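You operate a simulated robot arm through the tools that you are given. There is no shell and no other tool.

The job below is to be done with a simulated robot arm. You get a single attempt, and the scene is never put back.

Task
Sand the seam off the stepped moulding while the dust hood runs.
Fine: hood on before you sand, all of the seam gone; sander back, hood off at the end. Set down upright: black sander. What is to be rubbed or washed off counts as gone when no trace of it is left.

The check looks at the end state, three seconds after you hand in, the way a careful person would. Anything else that was tipped, shoved, dropped, spilled or broken makes it a failure.

Robot
A 7-joint arm with a two-finger parallel gripper, fixed in place. Base frame: the origin is at the foot of the arm, x ahead of it, y to its left, z up. Readings come in m, degrees, newtons and seconds.
With the tool pointing down near the work surface it reaches from about 0.4 to 0.9 m from the base axis. Its first joint turns from -143.0 to 143.0 degrees. Payload 3 kg.
The TCP is the grasp point between the finger pads, 0.03 m short of the fingertips. In the tool frame z runs along the fingers and y along their closing line. Largest opening 0.094 m; finger width 0.028, thickness 0.01; the body of the gripper, 0.05 by 0.096 m, starts 0.055 m behind the TCP.
Orientation is that of the tool frame in the base frame, as [roll, pitch, yaw] about the fixed x, y, z axes, in that order (R = Rz(yaw) Ry(pitch) Rx(roll)). With the fingers straight down and closing along the base's y, the tool's x points along the base's -x, its y along +y and its z along -z.

Tools
- The arm moves only by the tool apply_moves. Its argument "moves" is text: rows parted by semicolons, each of 7 numbers parted by spaces: the opening, from 0 (shut) to 1 (fully open), then the shift along the base's x, y, z in m, then the turn, a rotation vector about the base's x, y, z in degrees. In form: gripper dx dy dz rx ry rz; .... A call has 1 to 20 rows; each row is the pose to reach, as a shift and turn from the pose commanded when the call began. A row lasts 0.2 s, in which the tool goes at most 0.05 m and 8.6 degrees; a call with a longer step from one row to the next is refused whole, and so is a gripper value outside its range. A pose out of reach is approached as far as the arm can. The call stops where the force on the tool passes 40 N (or 10 N more than at its start, if that is more) or the arm is blocked; 0.2 s more then pass. The fingers move at their own pace (about 0.072 m/s each) and stop on an object; they squeeze with about 20 N. The grip force told is the motor's: it shows also when the fingers shut on nothing. Time passes only in rows, and 0.2 s behind the last, so rows that repeat a pose let the fingers close. The reply holds the time, the measured pose of the TCP, the force on the tool along the base axes, the opening and the grip force, in the units named above and with some noise, with the torque about the TCP (base axes, N m) and any sound that the robot's microphone picked up.
- Cameras (640 x 400 px; columns grow to the right, rows downward): "scene" is fixed at [0.048, -0.5002, 1.5386]; the picture's right is [0.78, -0.63, 0.00], its down [-0.27, -0.33, -0.90] and it looks along [0.57, 0.71, -0.43] (base axes); focal length 361 px, centre (320, 200). "wrist" rides on the gripper at [0.076, 0.014, -0.102] in the tool frame; the picture's right is [-0.18, 0.98, 0.00], its down [-0.75, -0.14, -0.64] and it looks along [-0.63, -0.12, 0.77] (tool axes); focal length 243 px, centre (320, 200). There is no depth. A picture from a camera that has moved, and an enlarged one, comes with that camera's place and axes in the base frame and with its lens.
- get_image(camera): a new picture of that camera. The clock stands still meanwhile.
- inspect(camera, box): a new picture of the part [left, top, right, bottom] of that camera's present view, enlarged. The clock stands still meanwhile.
- job_done(): hands the job in; it is judged then, once.

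Nothing tells you positions but the pictures and the camera data. Unless the task says otherwise, let go and move clear before handing in.

The tools are called after "Call:" as name(argument=value, ...) on one line, values as JSON. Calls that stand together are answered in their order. apply_moves: Moves the arm, as the interface text tells. Its arguments: {"type":"object","properties":{"moves":{"type":"string"}},"required":["moves"]} The other tools are called the same way: get_image (camera) takes a picture; inspect (camera, box) takes an enlarged picture of a part of a camera's view; job_done () hands the job in.

At the start:

```text
t: 0.0
ee_pos: [0.3738, 0.4025, 1.2732]
orientation: [-180.0, -0.1, 180.0]
contact_force: [-0.7, 0.4, 0.4]
wrist_torque: [-0.02, -0.02, -0.02]
width: 0.094
gripper_force: 0.1
```

scene: 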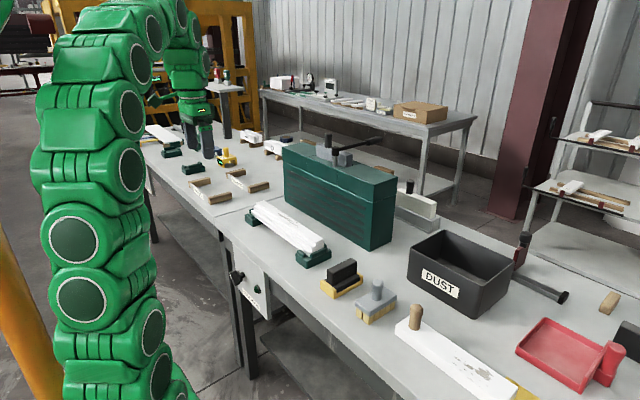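
wrist: 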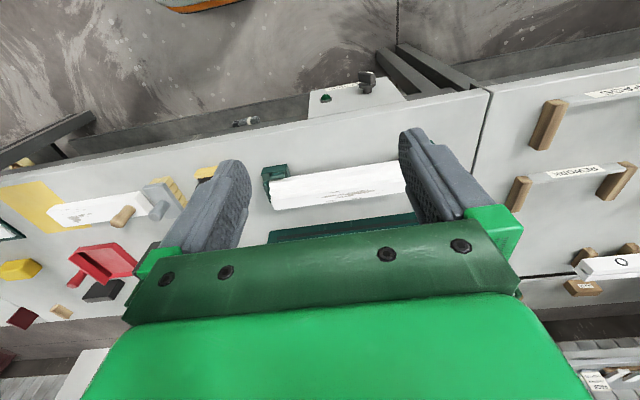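

I see a workbench with a white moulding on green supports, a dark sander with a yellow base, a grey brush, a dust bin, and a green box with what may be a hood. I'll look closer before moving.

Call:
inspect(camera="scene", box=[220, 180, 420, 305])

Call:
inspect(camera="scene", box=[300, 240, 540, 390])

Call:
inspect(camera="scene", box=[220, 240, 320, 330])

Call:
inspect(camera="scene", box=[280, 120, 460, 240])

Call:
inspect(camera="wrist", box=[220, 60, 440, 240])

Call:
inspect(camera="wrist", box=[0, 120, 240, 330])

```text
3.20 times, centred on (320, 242) of scene
camera zoom: at [0.048, -0.5002, 1.5386], right [0.78, -0.63, 0.0], down [-0.27, -0.33, -0.9], along [0.57, 0.71, -0.43], focal length 1154 px, centre (320, 64)
```

zoom: 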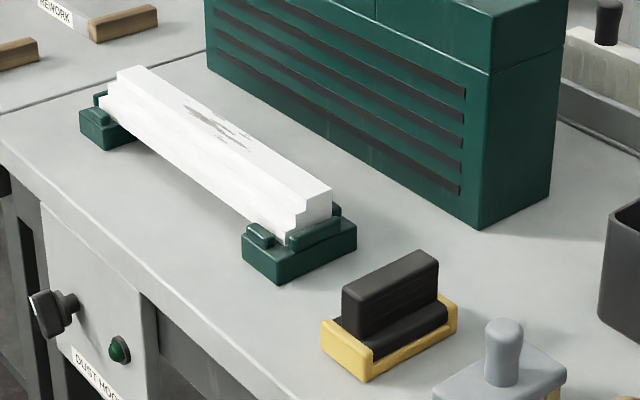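

```text
2.67 times, centred on (420, 315) of scene
camera zoom: at [0.048, -0.5002, 1.5386], right [0.78, -0.63, 0.0], down [-0.27, -0.33, -0.9], along [0.57, 0.71, -0.43], focal length 962 px, centre (53, -107)
```

zoom: 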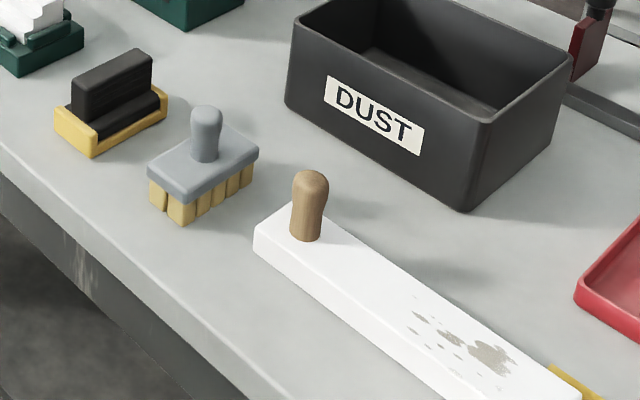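

```text
4.44 times, centred on (270, 285) of scene
camera zoom: at [0.048, -0.5002, 1.5386], right [0.78, -0.63, 0.0], down [-0.27, -0.33, -0.9], along [0.57, 0.71, -0.43], focal length 1603 px, centre (542, -178)
```

zoom: 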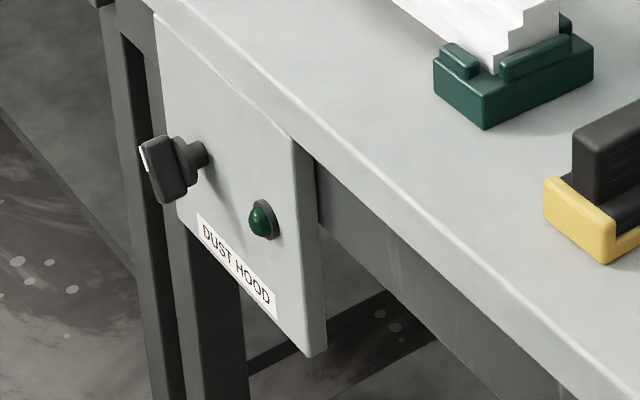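

```text
3.33 times, centred on (370, 180) of scene
camera zoom: at [0.048, -0.5002, 1.5386], right [0.78, -0.63, 0.0], down [-0.27, -0.33, -0.9], along [0.57, 0.71, -0.43], focal length 1202 px, centre (153, 267)
```

zoom: 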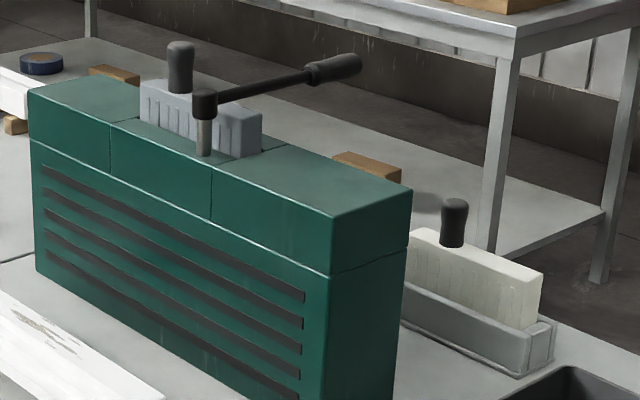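

```text
2.22 times, centred on (330, 150) of wrist
camera zoom: at [0.2979, 0.4161, 1.3756], right [0.18, 0.98, 0.0], down [0.75, -0.14, 0.64], along [0.63, -0.12, -0.77], focal length 539 px, centre (298, 311)
```

zoom: 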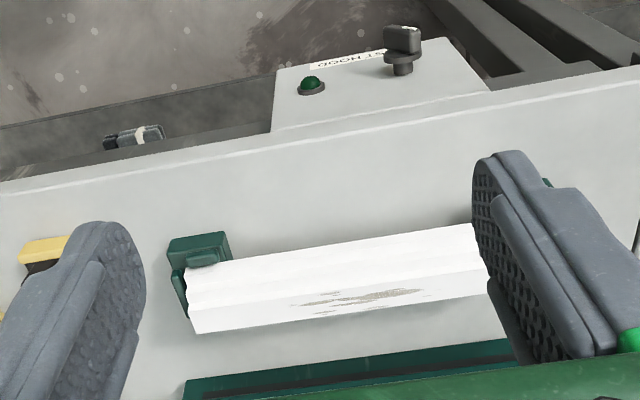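

```text
1.90 times, centred on (120, 225) of wrist
camera zoom: at [0.2979, 0.4161, 1.3756], right [0.18, 0.98, 0.0], down [0.75, -0.14, 0.64], along [0.63, -0.12, -0.77], focal length 462 px, centre (701, 152)
```

zoom: 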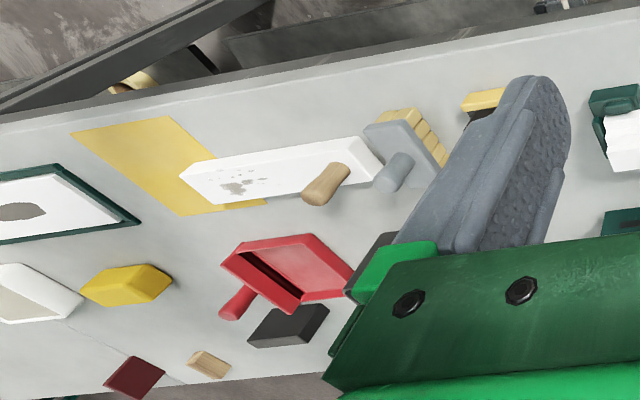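

The panel on the bench front carries a rotary knob and a green lamp labelled DUST HOOD. I'll zoom in on the knob, the sander and the seam.

Call:
inspect(camera="scene", box=[222, 260, 272, 312])

Call:
inspect(camera="scene", box=[310, 250, 370, 305])

Call:
inspect(camera="scene", box=[240, 195, 340, 270])

Call:
inspect(camera="wrist", box=[310, 60, 400, 120])

```text
7.69 times, centred on (247, 286) of scene
camera zoom: at [0.048, -0.5002, 1.5386], right [0.78, -0.63, 0.0], down [-0.27, -0.33, -0.9], along [0.57, 0.71, -0.43], focal length 2774 px, centre (882, -462)
```

zoom: 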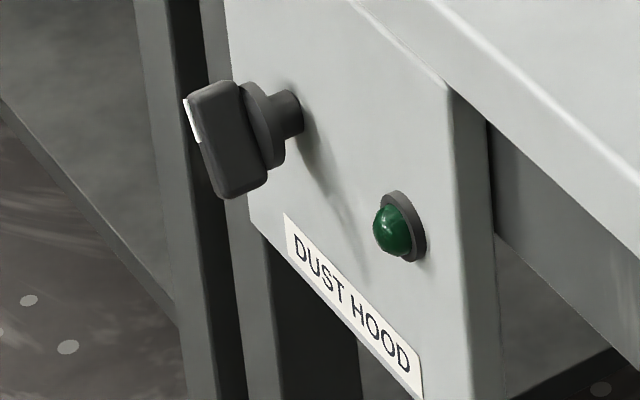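

```text
7.27 times, centred on (340, 278) of scene
camera zoom: at [0.048, -0.5002, 1.5386], right [0.78, -0.63, 0.0], down [-0.27, -0.33, -0.9], along [0.57, 0.71, -0.43], focal length 2623 px, centre (174, -364)
```

zoom: 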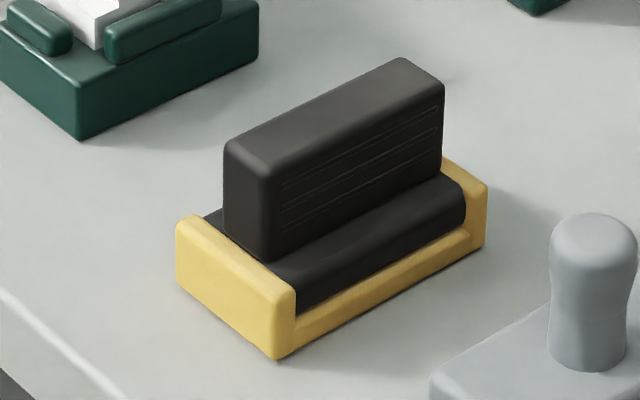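

```text
5.33 times, centred on (290, 232) of scene
camera zoom: at [0.048, -0.5002, 1.5386], right [0.78, -0.63, 0.0], down [-0.27, -0.33, -0.9], along [0.57, 0.71, -0.43], focal length 1923 px, centre (480, 27)
```

zoom: 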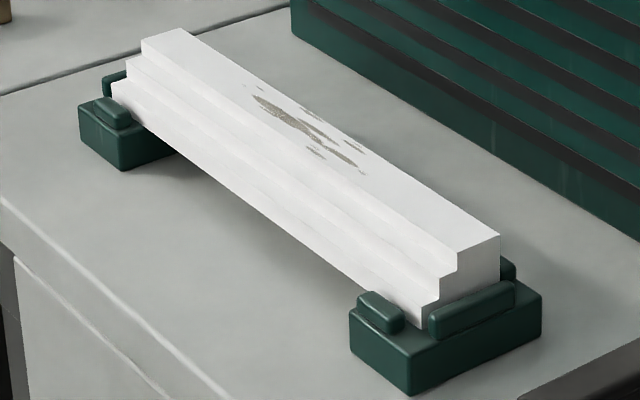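

```text
6.67 times, centred on (355, 90) of wrist
camera zoom: at [0.2979, 0.4161, 1.3756], right [0.18, 0.98, 0.0], down [0.75, -0.14, 0.64], along [0.63, -0.12, -0.77], focal length 1618 px, centre (87, 933)
```

zoom: 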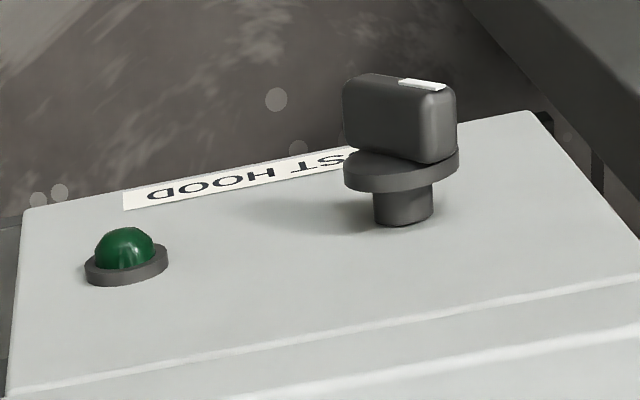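

The knob bar seems to sit at about (0.46, 0.50, 0.74) on the panel face, pointer tilted up and left. The moulding's top tread is near z 0.953 along y, and the sander's grip runs along x. I'll move the wrist camera over the sander and moulding for a better look.

Call:
apply_moves(moves="1 0.02 -0.036 -0.014 0 0 0; 1 0.04 -0.072 -0.028 0 0 0; 1 0.06 -0.108 -0.042 0 0 0; 1 0.08 -0.144 -0.056 0 0 0; 1 0.1 -0.18 -0.07 0 0 0; 1 0.1 -0.18 -0.07 0 0 0")

Call:
get_image(camera="wrist")

Call:
get_image(camera="scene")

```text
t: 1.4
ee_pos: [0.4749, 0.2223, 1.2013]
orientation: [179.9, 0.0, 180.0]
contact_force: [-0.1, -0.9, 0.8]
wrist_torque: [0.0, 0.02, 0.01]
width: 0.0939
gripper_force: 0.0
```

```text
taken
camera wrist: at [0.3988, 0.2351, 1.3039], right [0.18, 0.98, 0.0], down [0.75, -0.14, 0.64], along [0.63, -0.12, -0.77], focal length 243 px, centre (320, 200)
```

wrist: 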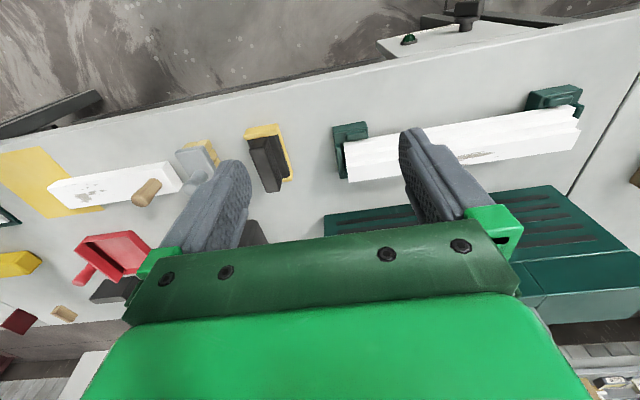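

```text
taken
```

scene: 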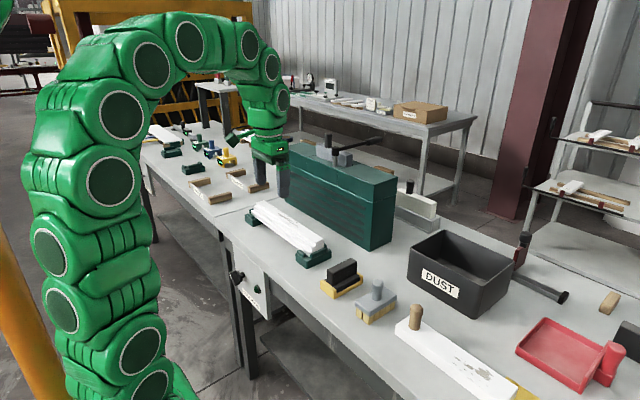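

The sander in its yellow cradle is now in clear view of the wrist camera. I'll zoom in to triangulate it and see the cradle form.

Call:
inspect(camera="wrist", box=[225, 105, 325, 205])

Call:
inspect(camera="wrist", box=[325, 70, 605, 200])

```text
4.00 times, centred on (275, 155) of wrist
camera zoom: at [0.3988, 0.2351, 1.3039], right [0.18, 0.98, 0.0], down [0.75, -0.14, 0.64], along [0.63, -0.12, -0.77], focal length 970 px, centre (500, 380)
```

zoom: 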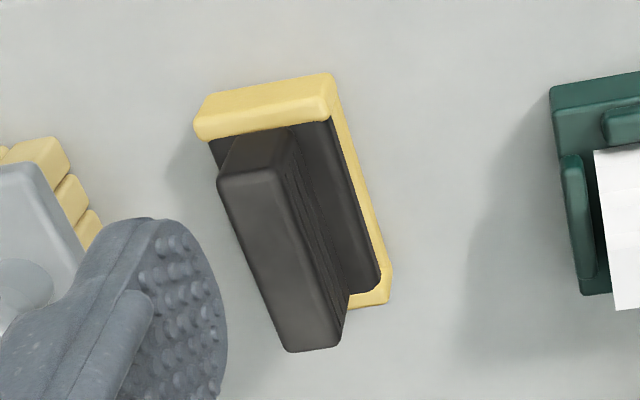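

```text
2.29 times, centred on (465, 135) of wrist
camera zoom: at [0.3988, 0.2351, 1.3039], right [0.18, 0.98, 0.0], down [0.75, -0.14, 0.64], along [0.63, -0.12, -0.77], focal length 555 px, centre (-11, 349)
```

zoom: 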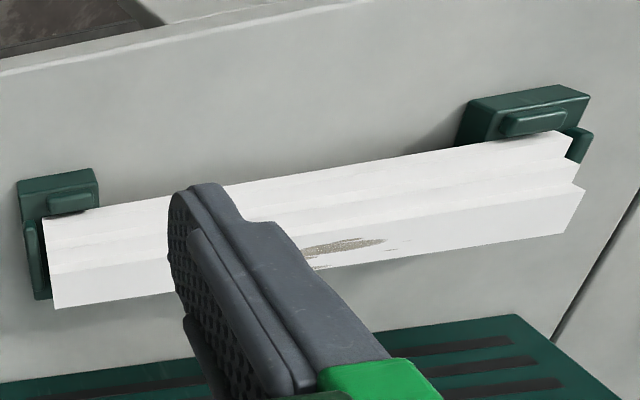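

Triangulation puts the bench top at z≈0.88, the sander grip at x 0.56–0.65, y 0.09–0.113 with its top at 0.953, and the knob centre near (0.46, 0.50, 0.737). Next I'll go in front of the bench above the knob for a closer look.

Call:
apply_moves(moves="1 -0.01 0.035 -0.025 0 0 0; 1 -0.02 0.07 -0.05 0 0 0; 1 -0.03 0.105 -0.075 0 0 0; 1 -0.04 0.14 -0.1 0 0 0; 0.5 -0.05 0.175 -0.125 0 0 0; 0 -0.06 0.21 -0.15 0 0 0; 0 -0.07 0.245 -0.175 0 0 0; 0 -0.075 0.278 -0.2 0 0 0; 0 -0.075 0.278 -0.2 0 0 0; 0 -0.075 0.278 -0.2 0 0 0")

Call:
get_image(camera="wrist")

Call:
get_image(camera="scene")

```text
t: 3.6
ee_pos: [0.3989, 0.5022, 1.0052]
orientation: [179.9, 0.0, 180.0]
contact_force: [0.2, 0.1, -0.2]
wrist_torque: [-0.03, 0.0, 0.01]
width: 0.0001
gripper_force: 20.2
```

```text
taken
camera wrist: at [0.3232, 0.5151, 1.1074], right [0.18, 0.98, 0.0], down [0.75, -0.14, 0.64], along [0.63, -0.12, -0.77], focal length 243 px, centre (320, 200)
```

wrist: 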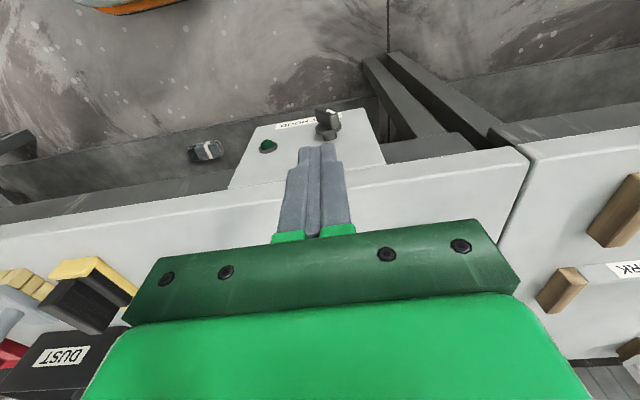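

```text
taken
```

scene: 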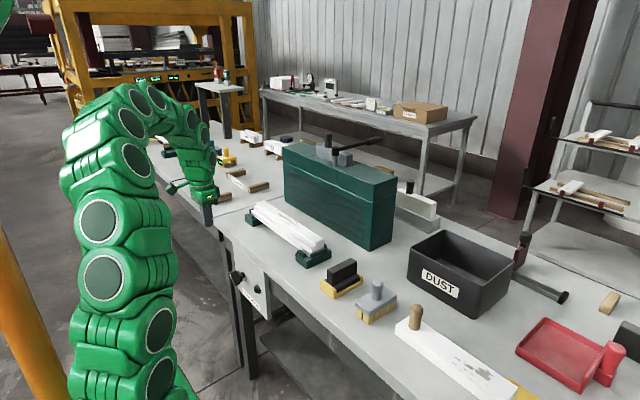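

I can see the knob just past the fingertips. I'll zoom in on it and on the second dark fitting further along the bench rail.

Call:
inspect(camera="wrist", box=[240, 90, 390, 180])

Call:
inspect(camera="wrist", box=[300, 95, 360, 150])

Call:
inspect(camera="wrist", box=[170, 120, 250, 180])

```text
4.27 times, centred on (315, 135) of wrist
camera zoom: at [0.3232, 0.5151, 1.1074], right [0.18, 0.98, 0.0], down [0.75, -0.14, 0.64], along [0.63, -0.12, -0.77], focal length 1035 px, centre (341, 477)
```

zoom: 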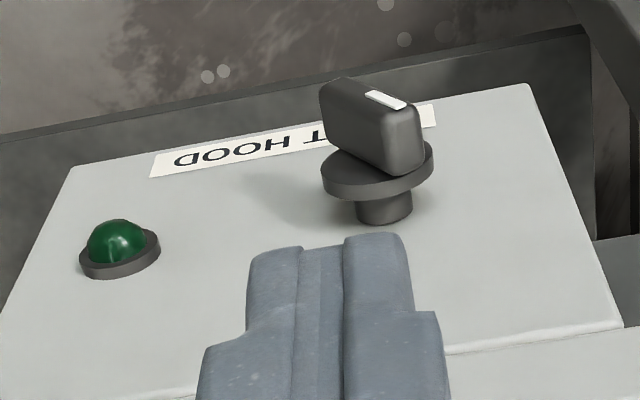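

```text
7.27 times, centred on (330, 122) of wrist
camera zoom: at [0.3232, 0.5151, 1.1074], right [0.18, 0.98, 0.0], down [0.75, -0.14, 0.64], along [0.63, -0.12, -0.77], focal length 1764 px, centre (247, 764)
```

zoom: 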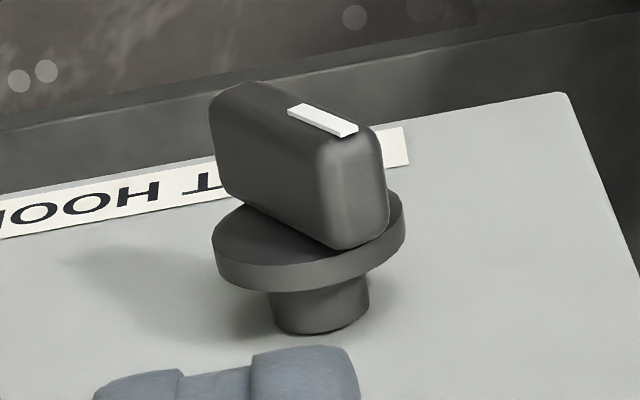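

```text
6.67 times, centred on (210, 150) of wrist
camera zoom: at [0.3232, 0.5151, 1.1074], right [0.18, 0.98, 0.0], down [0.75, -0.14, 0.64], along [0.63, -0.12, -0.77], focal length 1618 px, centre (1053, 533)
```

zoom: 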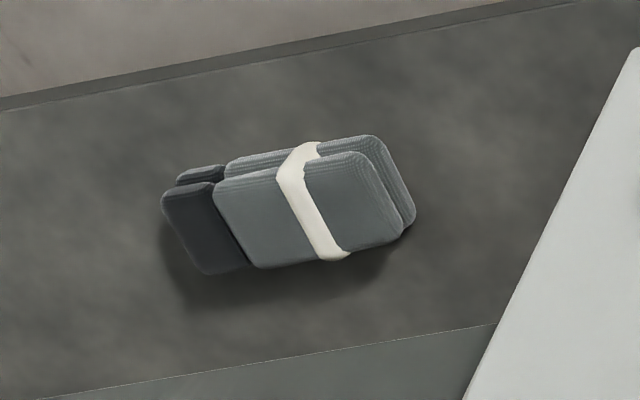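

The knob axis checks out at y≈0.500, z≈0.740, with the bar's pointer end up and toward +y. I'll lower the closed fingers on the +y side of the bar, in front of the bench edge.

Call:
apply_moves(moves="0 0.015 0.03 -0.02 0 0 0; 0 0.02 0.058 -0.05 0 0 0; 0 0.02 0.058 -0.095 0 0 0; 0 0.02 0.058 -0.14 0 0 0; 0 0.02 0.058 -0.185 0 0 0; 0 0.02 0.058 -0.222 0 0 0; 0 0.035 0.058 -0.222 0 0 0; 0 0.047 0.058 -0.222 0 0 0; 0 0.047 0.058 -0.222 0 0 0")

Call:
get_image(camera="wrist")

Call:
inspect(camera="scene", box=[160, 200, 300, 310])

```text
t: 5.6
ee_pos: [0.4459, 0.5579, 0.7833]
orientation: [-180.0, 0.0, 180.0]
contact_force: [-0.5, 0.1, 0.8]
wrist_torque: [-0.01, 0.0, 0.03]
width: 0.0
gripper_force: 20.2
```

```text
taken
camera wrist: at [0.3695, 0.5716, 0.8843], right [0.18, 0.98, 0.0], down [0.75, -0.14, 0.64], along [0.63, -0.12, -0.77], focal length 243 px, centre (320, 200)
```

wrist: 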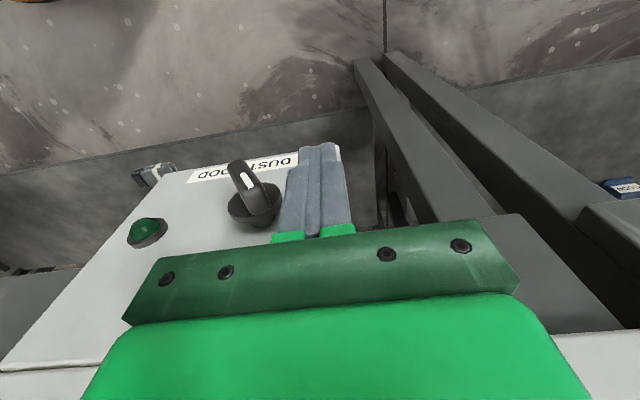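

```text
3.64 times, centred on (230, 255) of scene
camera zoom: at [0.048, -0.5002, 1.5386], right [0.78, -0.63, 0.0], down [-0.27, -0.33, -0.9], along [0.57, 0.71, -0.43], focal length 1311 px, centre (647, 0)
```

zoom: 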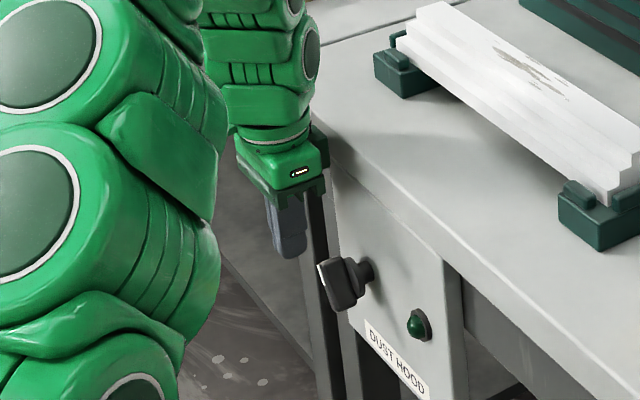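

The fingers hang free beside the knob with no contact. I'll push slowly toward -y and watch the force, the sound and the lamp.

Call:
apply_moves(moves="0 0 -0.012 0 0 0 0; 0 0 -0.02 0 0 0 0; 0 0 -0.026 0 0 0 0; 0 0 -0.032 0 0 0 0; 0 0 -0.037 0 0 0 0; 0 0 -0.037 0 0 0 0")

Call:
get_image(camera="wrist")

```text
t: 7.0
ee_pos: [0.4452, 0.5205, 0.7815]
orientation: [-179.8, -0.1, 180.0]
contact_force: [-0.1, 0.0, 0.6]
wrist_torque: [-0.05, -0.01, 0.01]
width: 0.0002
gripper_force: 19.5
```

```text
taken
camera wrist: at [0.3693, 0.5341, 0.8833], right [0.18, 0.98, 0.0], down [0.75, -0.14, 0.64], along [0.63, -0.12, -0.77], focal length 243 px, centre (320, 200)
```

wrist: 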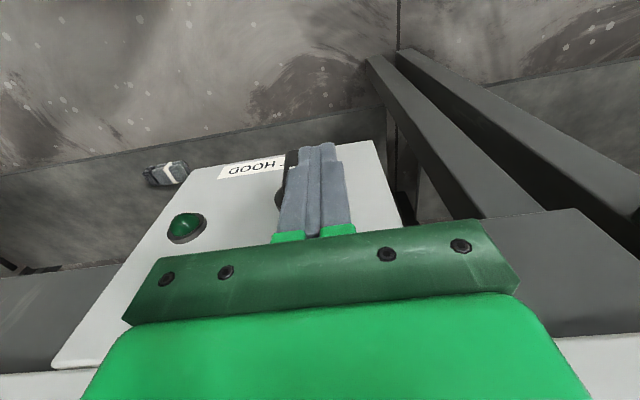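

Call:
inspect(camera="wrist", box=[240, 120, 370, 230])

Call:
inspect(camera="scene", box=[210, 240, 280, 310])

```text
3.64 times, centred on (305, 175) of wrist
camera zoom: at [0.3693, 0.5341, 0.8833], right [0.18, 0.98, 0.0], down [0.75, -0.14, 0.64], along [0.63, -0.12, -0.77], focal length 882 px, centre (374, 291)
```

zoom: 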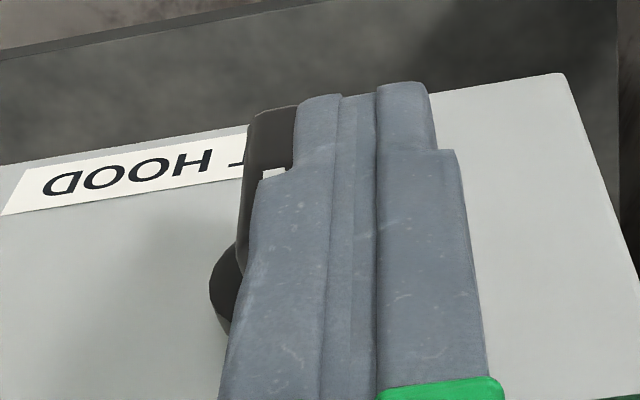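

```text
5.71 times, centred on (245, 275) of scene
camera zoom: at [0.048, -0.5002, 1.5386], right [0.78, -0.63, 0.0], down [-0.27, -0.33, -0.9], along [0.57, 0.71, -0.43], focal length 2061 px, centre (749, -229)
```

zoom: 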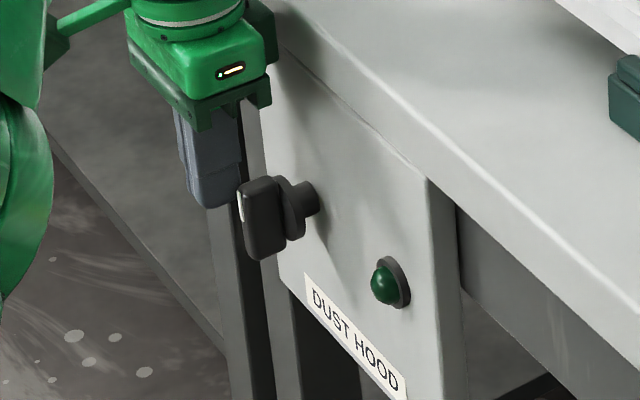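

The bar has turned to roughly upright with little force, so clockwise turns freely. I'll keep pushing in small steps.

Call:
apply_moves(moves="0 0 -0.004 0 0 0 0; 0 0 -0.008 0 0 0 0; 0 0 -0.012 0 0 0 0; 0 0 -0.012 0 0 0 0")

Call:
inspect(camera="scene", box=[210, 240, 280, 310])

Call:
inspect(camera="wrist", box=[150, 100, 370, 240])

```text
t: 8.0
ee_pos: [0.4443, 0.5104, 0.7826]
orientation: [179.9, 0.0, 179.9]
contact_force: [1.0, 24.6, 12.2]
wrist_torque: [0.63, -0.16, 0.2]
width: 0.0
gripper_force: 19.7
```

```text
5.71 times, centred on (245, 275) of scene
camera zoom: at [0.048, -0.5002, 1.5386], right [0.78, -0.63, 0.0], down [-0.27, -0.33, -0.9], along [0.57, 0.71, -0.43], focal length 2061 px, centre (749, -229)
```

zoom: 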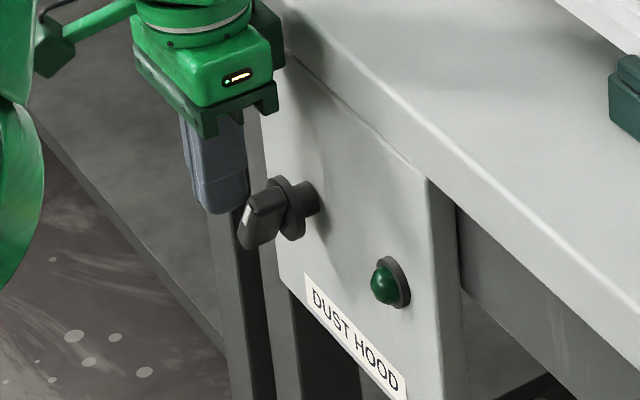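

```text
2.86 times, centred on (260, 170) of wrist
camera zoom: at [0.3687, 0.5238, 0.8843], right [0.18, 0.98, 0.0], down [0.75, -0.14, 0.64], along [0.63, -0.12, -0.77], focal length 693 px, centre (491, 286)
```

zoom: 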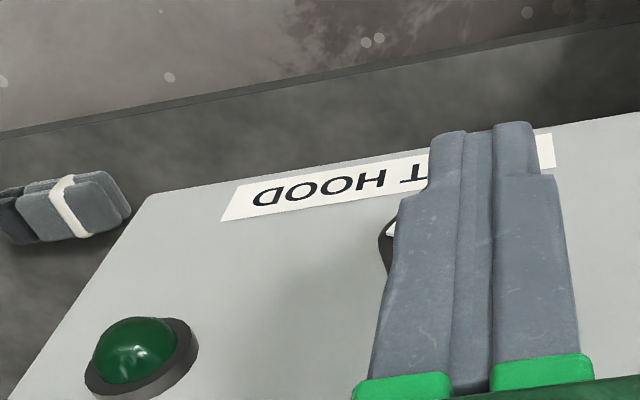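

The knob now points up-right and the force has jumped to about 25 N, which feels like a stop, but the lamp is dark and there's no sound. I'll back off and look.

Call:
apply_moves(moves="0 0 0.01 0 0 0 0; 0 0 0.03 0 0 0 0; 0 0 0.05 0 0 0 0; 0 0 0.05 0 0 0 0")

Call:
inspect(camera="wrist", box=[100, 110, 360, 280])

Call:
get_image(camera="scene")

```text
t: 9.0
ee_pos: [0.4446, 0.5584, 0.781]
orientation: [-180.0, 0.0, 180.0]
contact_force: [-0.3, 0.4, -0.1]
wrist_torque: [-0.02, 0.04, 0.01]
width: 0.0
gripper_force: 19.6
```

```text
2.35 times, centred on (230, 195) of wrist
camera zoom: at [0.3688, 0.5733, 0.8828], right [0.18, 0.98, 0.0], down [0.75, -0.14, 0.64], along [0.63, -0.12, -0.77], focal length 571 px, centre (532, 212)
```

zoom: 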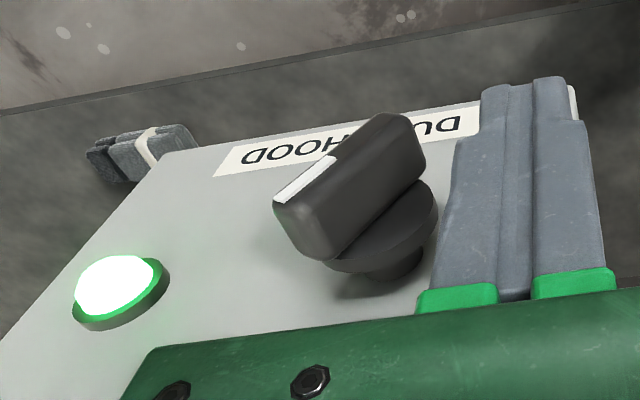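

```text
taken
```

scene: 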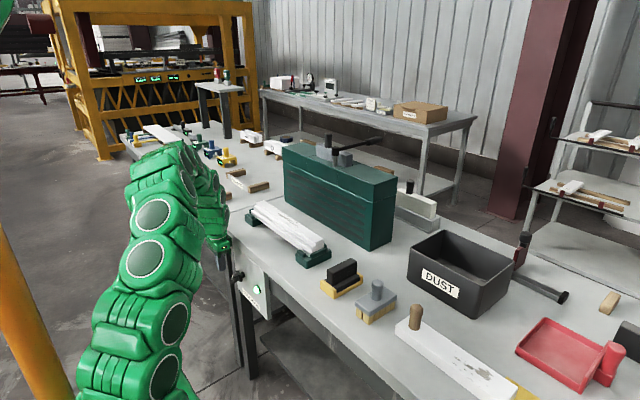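

The lamp is lit bright green, so the hood is on. Now I'll rise clear and travel to above the sander grip at about (0.607, 0.101), fingers opening on the way.

Call:
apply_moves(moves="0 -0.03 0 0.03 0 0 0; 0 -0.04 0 0.075 0 0 0; 0 -0.04 0 0.12 0 0 0; 0 -0.04 0 0.165 0 0 0; 0 -0.04 0 0.21 0 0 0; 0 -0.04 0 0.255 0 0 0; 0 -0.04 0 0.30 0 0 0; 0.6 -0.02 -0.03 0.33 0 0 0; 0.6 0 -0.07 0.34 0 0 0; 0.6 0.02 -0.112 0.34 0 0 0; 0.6 0.04 -0.155 0.34 0 0 0; 0.6 0.06 -0.198 0.34 0 0 0; 0.6 0.08 -0.241 0.34 0 0 0; 0.6 0.1 -0.284 0.34 0 0 0; 0.6 0.12 -0.327 0.34 0 0 0; 0.6 0.14 -0.37 0.34 0 0 0; 0.6 0.155 -0.413 0.34 0 0 0; 0.6 0.1624 -0.457 0.34 0 0 0; 0.6 0.1624 -0.457 0.34 0 0 0")

Call:
get_image(camera="wrist")

Call:
get_image(camera="scene")

```text
t: 13.0
ee_pos: [0.6071, 0.1022, 1.1203]
orientation: [-180.0, -0.1, -180.0]
contact_force: [0.2, -0.2, -1.0]
wrist_torque: [0.0, -0.02, -0.02]
width: 0.0565
gripper_force: 0.1
```

```text
taken
camera wrist: at [0.5309, 0.1151, 1.2219], right [0.18, 0.98, 0.0], down [0.75, -0.14, 0.64], along [0.63, -0.12, -0.77], focal length 243 px, centre (320, 200)
```

wrist: 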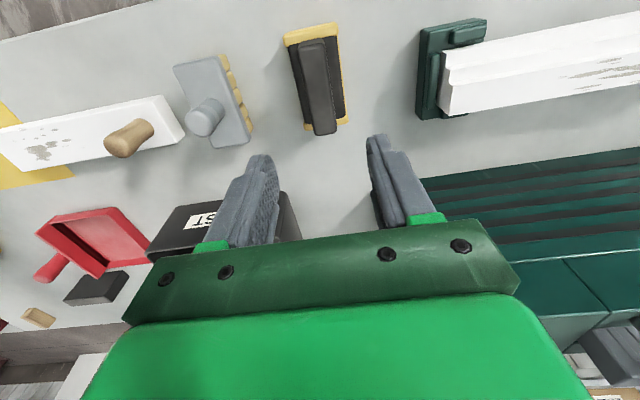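

```text
taken
```

scene: 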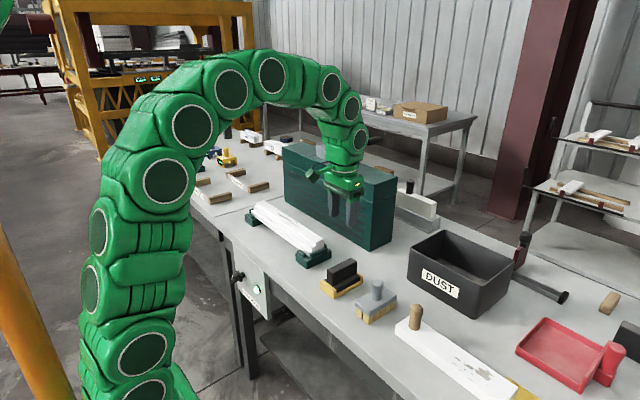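

Now the sander is seen from above. I'll zoom in to verify its centre and yaw before descending.

Call:
inspect(camera="wrist", box=[270, 10, 370, 145])

Call:
inspect(camera="wrist", box=[400, 0, 640, 130])

```text
2.96 times, centred on (320, 78) of wrist
camera zoom: at [0.5309, 0.1151, 1.2219], right [0.18, 0.98, 0.0], down [0.75, -0.14, 0.64], along [0.63, -0.12, -0.77], focal length 719 px, centre (320, 563)
```

zoom: 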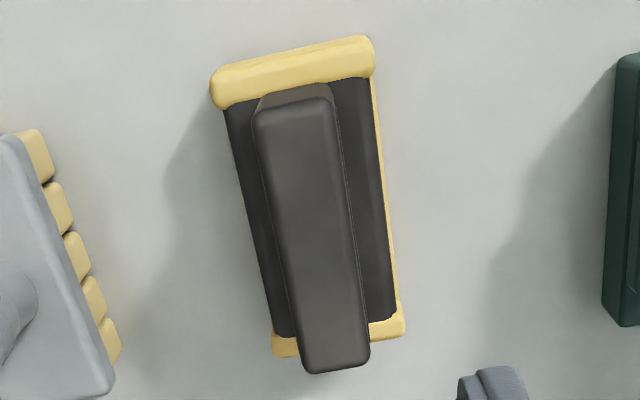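

```text
2.67 times, centred on (520, 65) of wrist
camera zoom: at [0.5309, 0.1151, 1.2219], right [0.18, 0.98, 0.0], down [0.75, -0.14, 0.64], along [0.63, -0.12, -0.77], focal length 647 px, centre (-213, 560)
```

zoom: 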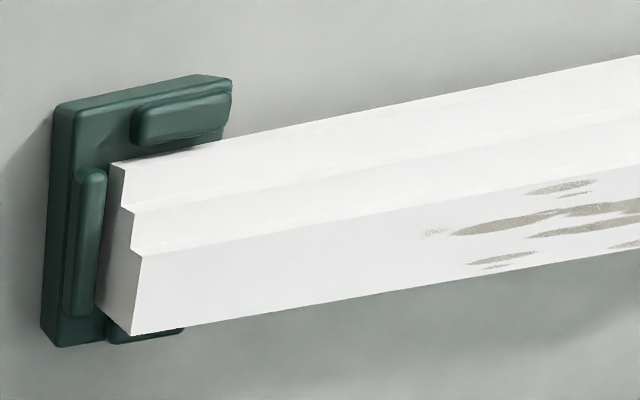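

The grip is centred at about (0.608, 0.100) and aligned with x, and the seam patches lie on the top tread from y≈0.34 to 0.48. I'll descend over the grip and close.

Call:
apply_moves(moves="0.6 0.001 -0.0015 -0.045 0 0 0; 0.6 0.001 -0.0015 -0.09 0 0 0; 0.6 0.001 -0.0015 -0.13 0 0 0; 0.6 0.001 -0.0015 -0.155 0 0 0; 0.6 0.001 -0.0015 -0.167 0 0 0; 0.6 0.001 -0.0015 -0.167 0 0 0")

Call:
get_image(camera="wrist")

Call:
inspect(camera="scene", box=[290, 200, 420, 310])

```text
t: 14.4
ee_pos: [0.6095, 0.1024, 0.9562]
orientation: [180.0, -0.1, 180.0]
contact_force: [0.1, 0.6, -0.6]
wrist_torque: [0.03, 0.0, -0.03]
width: 0.0564
gripper_force: 0.1
```

```text
taken
camera wrist: at [0.533, 0.1154, 1.0567], right [0.18, 0.98, 0.0], down [0.75, -0.14, 0.64], along [0.63, -0.12, -0.77], focal length 243 px, centre (320, 200)
```

wrist: 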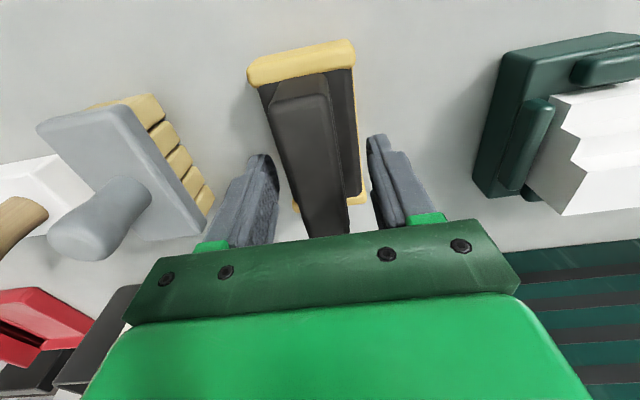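

```text
3.64 times, centred on (355, 255) of scene
camera zoom: at [0.048, -0.5002, 1.5386], right [0.78, -0.63, 0.0], down [-0.27, -0.33, -0.9], along [0.57, 0.71, -0.43], focal length 1311 px, centre (193, 0)
```

zoom: 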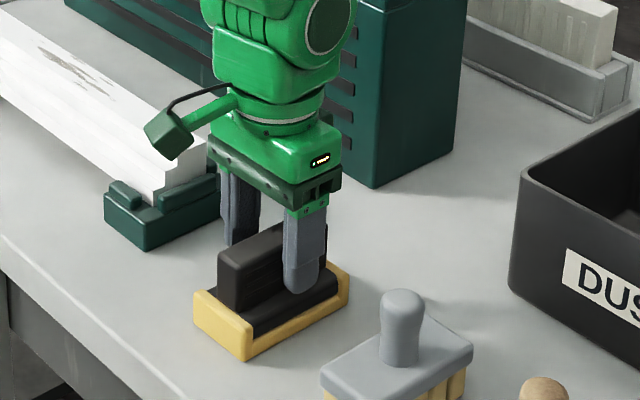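

The fingers straddle the grip without contact. I'll nudge about 2 mm toward -y to centre, then close.

Call:
apply_moves(moves="0.6 0 -0.0015 -0.001 0 0 0; 0.4 0 -0.0015 -0.001 0 0 0; 0 0 -0.0015 -0.001 0 0 0; 0 0 -0.0015 -0.001 0 0 0; 0 0 -0.0015 -0.001 0 0 0; 0 0 -0.0015 -0.001 0 0 0")

Call:
get_image(camera="wrist")

Call:
inspect(camera="scene", box=[290, 200, 420, 310])

```text
t: 15.8
ee_pos: [0.6093, 0.1005, 0.9542]
orientation: [180.0, 0.0, 179.9]
contact_force: [0.0, -0.3, 0.6]
wrist_torque: [0.0, -0.02, -0.02]
width: 0.0318
gripper_force: 19.8
```

```text
taken
camera wrist: at [0.5333, 0.1134, 1.0555], right [0.18, 0.98, 0.0], down [0.75, -0.14, 0.64], along [0.63, -0.12, -0.77], focal length 243 px, centre (320, 200)
```

wrist: 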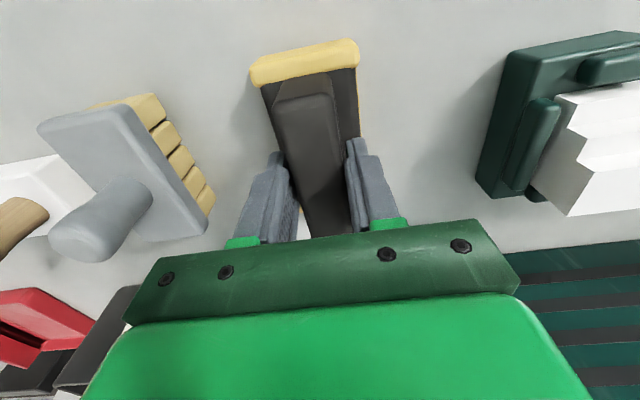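

```text
3.64 times, centred on (355, 255) of scene
camera zoom: at [0.048, -0.5002, 1.5386], right [0.78, -0.63, 0.0], down [-0.27, -0.33, -0.9], along [0.57, 0.71, -0.43], focal length 1311 px, centre (193, 0)
```

zoom: 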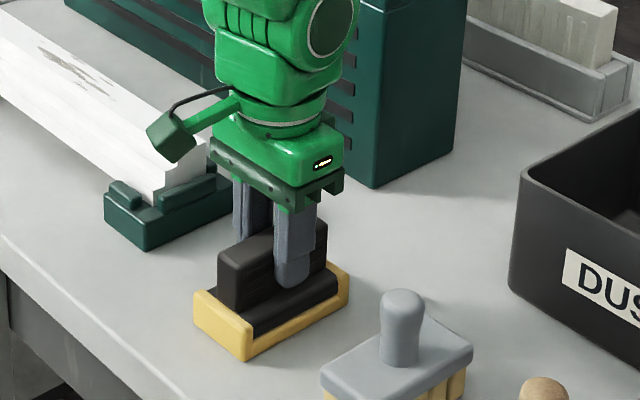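

Grip closed at 0.032 m with 20 N. I'll lift straight up and check the sander leaves the cradle cleanly.

Call:
apply_moves(moves="0 0 0 0.01 0 0 0; 0 0 0 0.025 0 0 0; 0 0 0 0.05 0 0 0; 0 0 0 0.09 0 0 0; 0 0 0 0.125 0 0 0; 0 0 0 0.125 0 0 0")

Call:
get_image(camera="wrist")

Call:
inspect(camera="scene", box=[270, 170, 410, 310])

```text
t: 17.2
ee_pos: [0.6102, 0.1005, 1.0807]
orientation: [-180.0, -0.1, -180.0]
contact_force: [-0.3, -0.6, -1.9]
wrist_torque: [-0.01, -0.01, -0.02]
width: 0.0322
gripper_force: 20.4
```

```text
taken
camera wrist: at [0.5338, 0.1137, 1.1821], right [0.18, 0.98, 0.0], down [0.75, -0.14, 0.64], along [0.63, -0.12, -0.77], focal length 243 px, centre (320, 200)
```

wrist: 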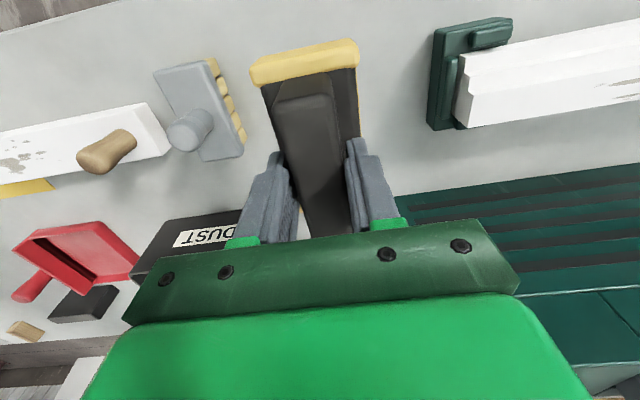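

```text
2.86 times, centred on (340, 240) of scene
camera zoom: at [0.048, -0.5002, 1.5386], right [0.78, -0.63, 0.0], down [-0.27, -0.33, -0.9], along [0.57, 0.71, -0.43], focal length 1030 px, centre (263, 86)
```

zoom: 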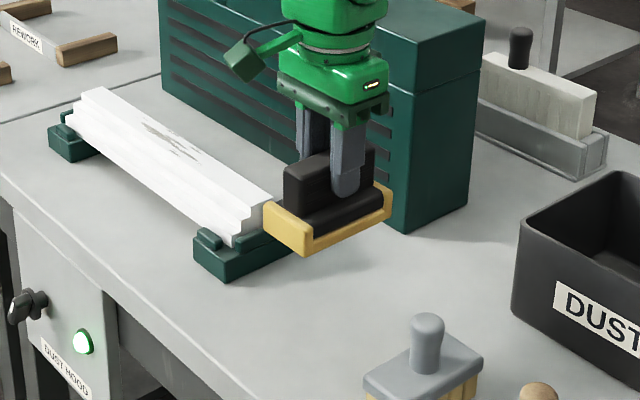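

The yellow part is the sander's own abrasive sole; the whole tool lifted off the bench, so its place is bare bench around (0.608, 0.100). I'll look closely at the moulding for seam traces on every step.

Call:
inspect(camera="scene", box=[245, 195, 295, 235])

Call:
inspect(camera="scene", box=[280, 210, 335, 265])

Call:
inspect(camera="scene", box=[310, 260, 380, 310])

Call:
inspect(camera="wrist", box=[430, 10, 640, 140])

```text
10.00 times, centred on (270, 215) of scene
camera zoom: at [0.048, -0.5002, 1.5386], right [0.78, -0.63, 0.0], down [-0.27, -0.33, -0.9], along [0.57, 0.71, -0.43], focal length 3606 px, centre (820, 50)
```

zoom: 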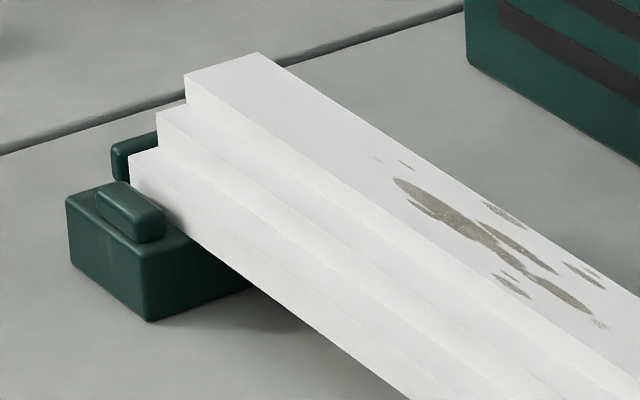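

```text
7.27 times, centred on (308, 238) of scene
camera zoom: at [0.048, -0.5002, 1.5386], right [0.78, -0.63, 0.0], down [-0.27, -0.33, -0.9], along [0.57, 0.71, -0.43], focal length 2623 px, centre (411, -73)
```

zoom: 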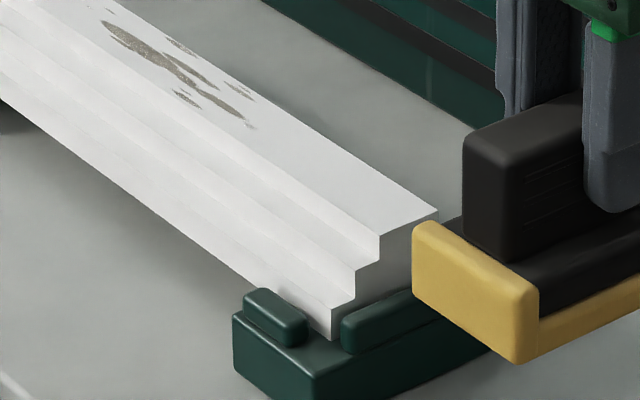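

```text
8.00 times, centred on (345, 285) of scene
camera zoom: at [0.048, -0.5002, 1.5386], right [0.78, -0.63, 0.0], down [-0.27, -0.33, -0.9], along [0.57, 0.71, -0.43], focal length 2885 px, centre (120, -480)
```

zoom: 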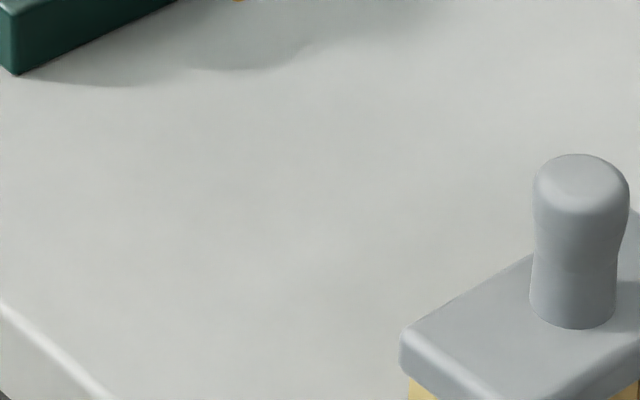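

```text
3.05 times, centred on (535, 75) of wrist
camera zoom: at [0.5338, 0.1137, 1.1821], right [0.18, 0.98, 0.0], down [0.75, -0.14, 0.64], along [0.63, -0.12, -0.77], focal length 739 px, centre (-335, 581)
```

zoom: 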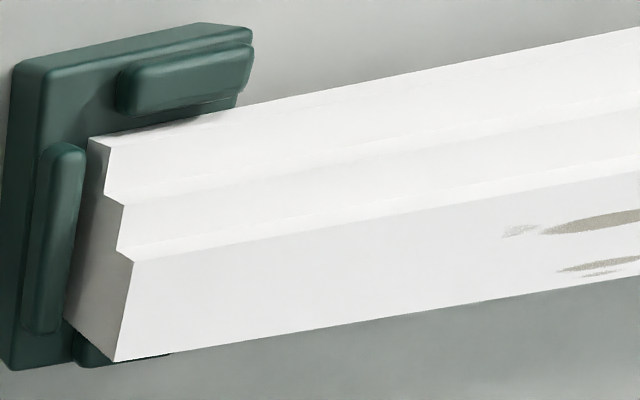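

The seam is only on the top tread, x 0.622–0.653 and y about 0.34–0.50. The sander sole (about 0.11 × 0.057) covers the full tread width, so I'll carry it over to (0.638, 0.42) and lower to just above it.

Call:
apply_moves(moves="0 0.004 0.046 0 0 0 0; 0 0.008 0.092 0 0 0 0; 0 0.012 0.138 0 0 0 0; 0 0.016 0.184 0 0 0 0; 0 0.02 0.23 0 0 0 0; 0 0.024 0.276 0 0 0 0; 0 0.028 0.32 0 0 0 0; 0 0.028 0.32 -0.02 0 0 0; 0 0.028 0.32 -0.04 0 0 0; 0 0.028 0.32 -0.045 0 0 0; 0 0.028 0.32 -0.045 0 0 0")

Call:
inspect(camera="scene", box=[225, 150, 345, 270])

Call:
get_image(camera="wrist")

```text
t: 19.6
ee_pos: [0.6401, 0.4205, 1.0334]
orientation: [-180.0, 0.0, 180.0]
contact_force: [0.1, -0.1, -1.9]
wrist_torque: [-0.01, -0.01, -0.02]
width: 0.0322
gripper_force: 20.2
```

```text
3.33 times, centred on (285, 210) of scene
camera zoom: at [0.048, -0.5002, 1.5386], right [0.78, -0.63, 0.0], down [-0.27, -0.33, -0.9], along [0.57, 0.71, -0.43], focal length 1202 px, centre (437, 167)
```

zoom: 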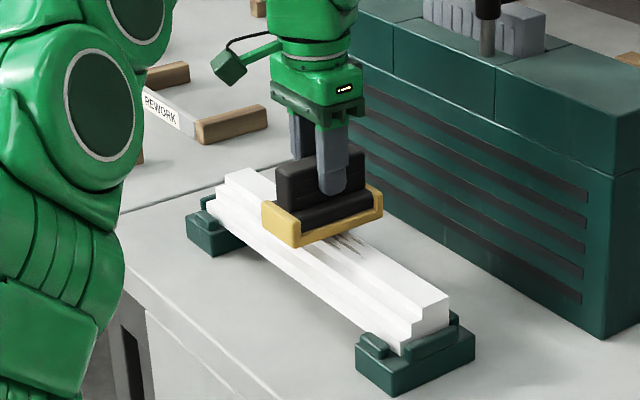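

```text
taken
camera wrist: at [0.5627, 0.4335, 1.1355], right [0.18, 0.98, 0.0], down [0.75, -0.14, 0.64], along [0.63, -0.12, -0.77], focal length 243 px, centre (320, 200)
```

wrist: 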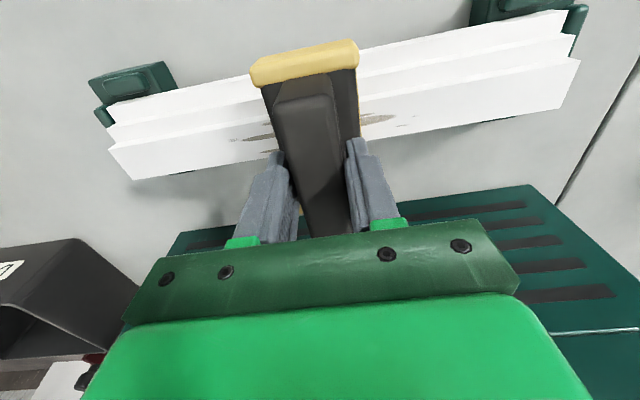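

The sander hovers over the tread with about 6 mm to go. I'll lower it in small steps, feeling for contact.

Call:
apply_moves(moves="0 0 0 -0.0015 0 0 0; 0 0 0 -0.003 0 0 0; 0 0 0 -0.004 0 0 0; 0 0 0 -0.005 0 0 0; 0 0 0 -0.005 0 0 0")

```text
t: 20.8
ee_pos: [0.6376, 0.4192, 1.0295]
orientation: [-179.9, 0.0, 179.9]
contact_force: [0.2, 0.2, -1.8]
wrist_torque: [0.0, -0.01, -0.01]
width: 0.0323
gripper_force: 20.6
```

Call:
apply_moves(moves="0 0 0 -0.001 0 0 0; 0 0 0 -0.002 0 0 0; 0 0 0 -0.002 0 0 0")

Call:
inspect(camera="scene", box=[255, 180, 325, 250])

```text
t: 21.6
ee_pos: [0.6376, 0.421, 1.0284]
orientation: [-180.0, -0.1, -180.0]
contact_force: [0.4, 0.1, -2.1]
wrist_torque: [-0.04, 0.0, 0.0]
width: 0.0321
gripper_force: 19.5
```

```text
5.71 times, centred on (290, 215) of scene
camera zoom: at [0.048, -0.5002, 1.5386], right [0.78, -0.63, 0.0], down [-0.27, -0.33, -0.9], along [0.57, 0.71, -0.43], focal length 2061 px, centre (491, 114)
```

zoom: 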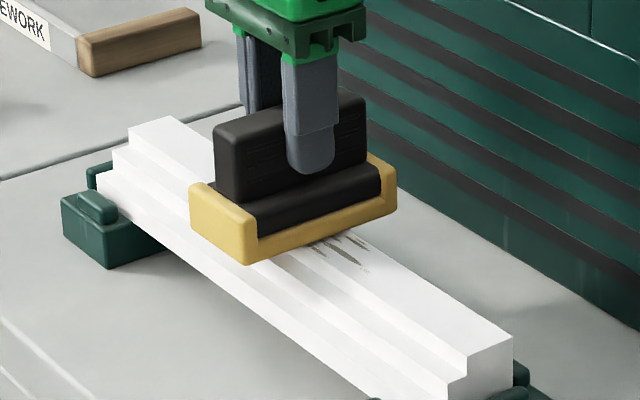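

Very close now, still no contact. I'll continue in half-millimetre to one-millimetre steps.

Call:
apply_moves(moves="0 0 0 -0.001 0 0 0; 0 0 0 -0.002 0 0 0; 0 0 0 -0.002 0 0 0")

```text
t: 22.4
ee_pos: [0.6375, 0.4209, 1.0255]
orientation: [179.9, 0.3, 179.9]
contact_force: [-2.4, 1.8, 16.1]
wrist_torque: [-0.03, 0.19, 0.0]
width: 0.0321
gripper_force: 19.6
```

Contact: about 18 N of press, a bit more than I want. I'll ease up slightly, then make slow strokes along y.

Call:
apply_moves(moves="0 0 0 0.0008 0 0 0; 0 0 0 0.0008 0 0 0")

```text
t: 23.0
ee_pos: [0.6384, 0.4198, 1.025]
orientation: [179.9, 0.1, 179.9]
contact_force: [2.4, 5.0, 10.9]
wrist_torque: [0.07, -0.17, 0.03]
width: 0.0321
gripper_force: 20.1
```

Around 12 N of press now. I'll start with one modest stroke and check the effect.

Call:
apply_moves(moves="0 0 -0.015 0 0 0 0; 0 0 -0.03 0 0 0 0; 0 0 -0.045 0 0 0 0; 0 0 -0.06 0 0 0 0; 0 0 -0.075 0 0 0 0; 0 0 -0.09 0 0 0 0; 0 0 -0.1 0 0 0 0; 0 0 -0.09 0 0 0 0; 0 0 -0.075 0 0 0 0; 0 0 -0.06 0 0 0 0; 0 0 -0.045 0 0 0 0; 0 0 -0.03 0 0 0 0; 0 0 -0.015 0 0 0 0; 0 0 0 0 0 0 0")

Call:
inspect(camera="scene", box=[235, 170, 345, 270])

Call:
get_image(camera="wrist")

```text
t: 26.0
ee_pos: [0.6368, 0.419, 1.0258]
orientation: [-179.9, 0.0, 179.9]
contact_force: [0.5, 0.1, -2.6]
wrist_torque: [-0.04, -0.02, 0.02]
width: 0.0323
gripper_force: 19.9
```

```text
4.00 times, centred on (290, 220) of scene
camera zoom: at [0.048, -0.5002, 1.5386], right [0.78, -0.63, 0.0], down [-0.27, -0.33, -0.9], along [0.57, 0.71, -0.43], focal length 1442 px, centre (440, 120)
```

zoom: 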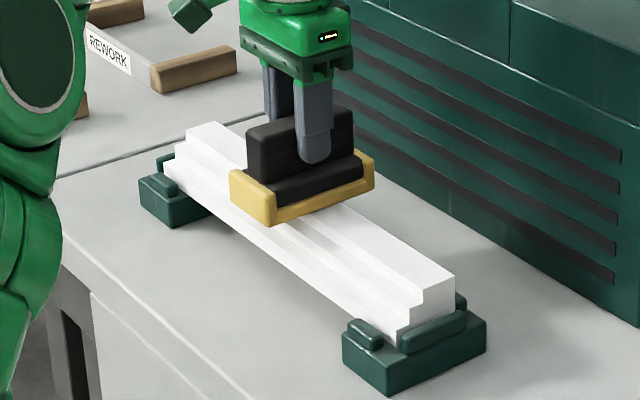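

```text
taken
camera wrist: at [0.5615, 0.4333, 1.1277], right [0.18, 0.98, 0.0], down [0.75, -0.14, 0.64], along [0.63, -0.12, -0.77], focal length 243 px, centre (320, 200)
```

wrist: 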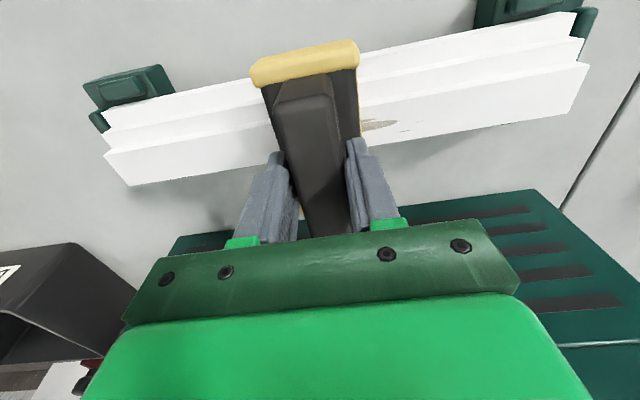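

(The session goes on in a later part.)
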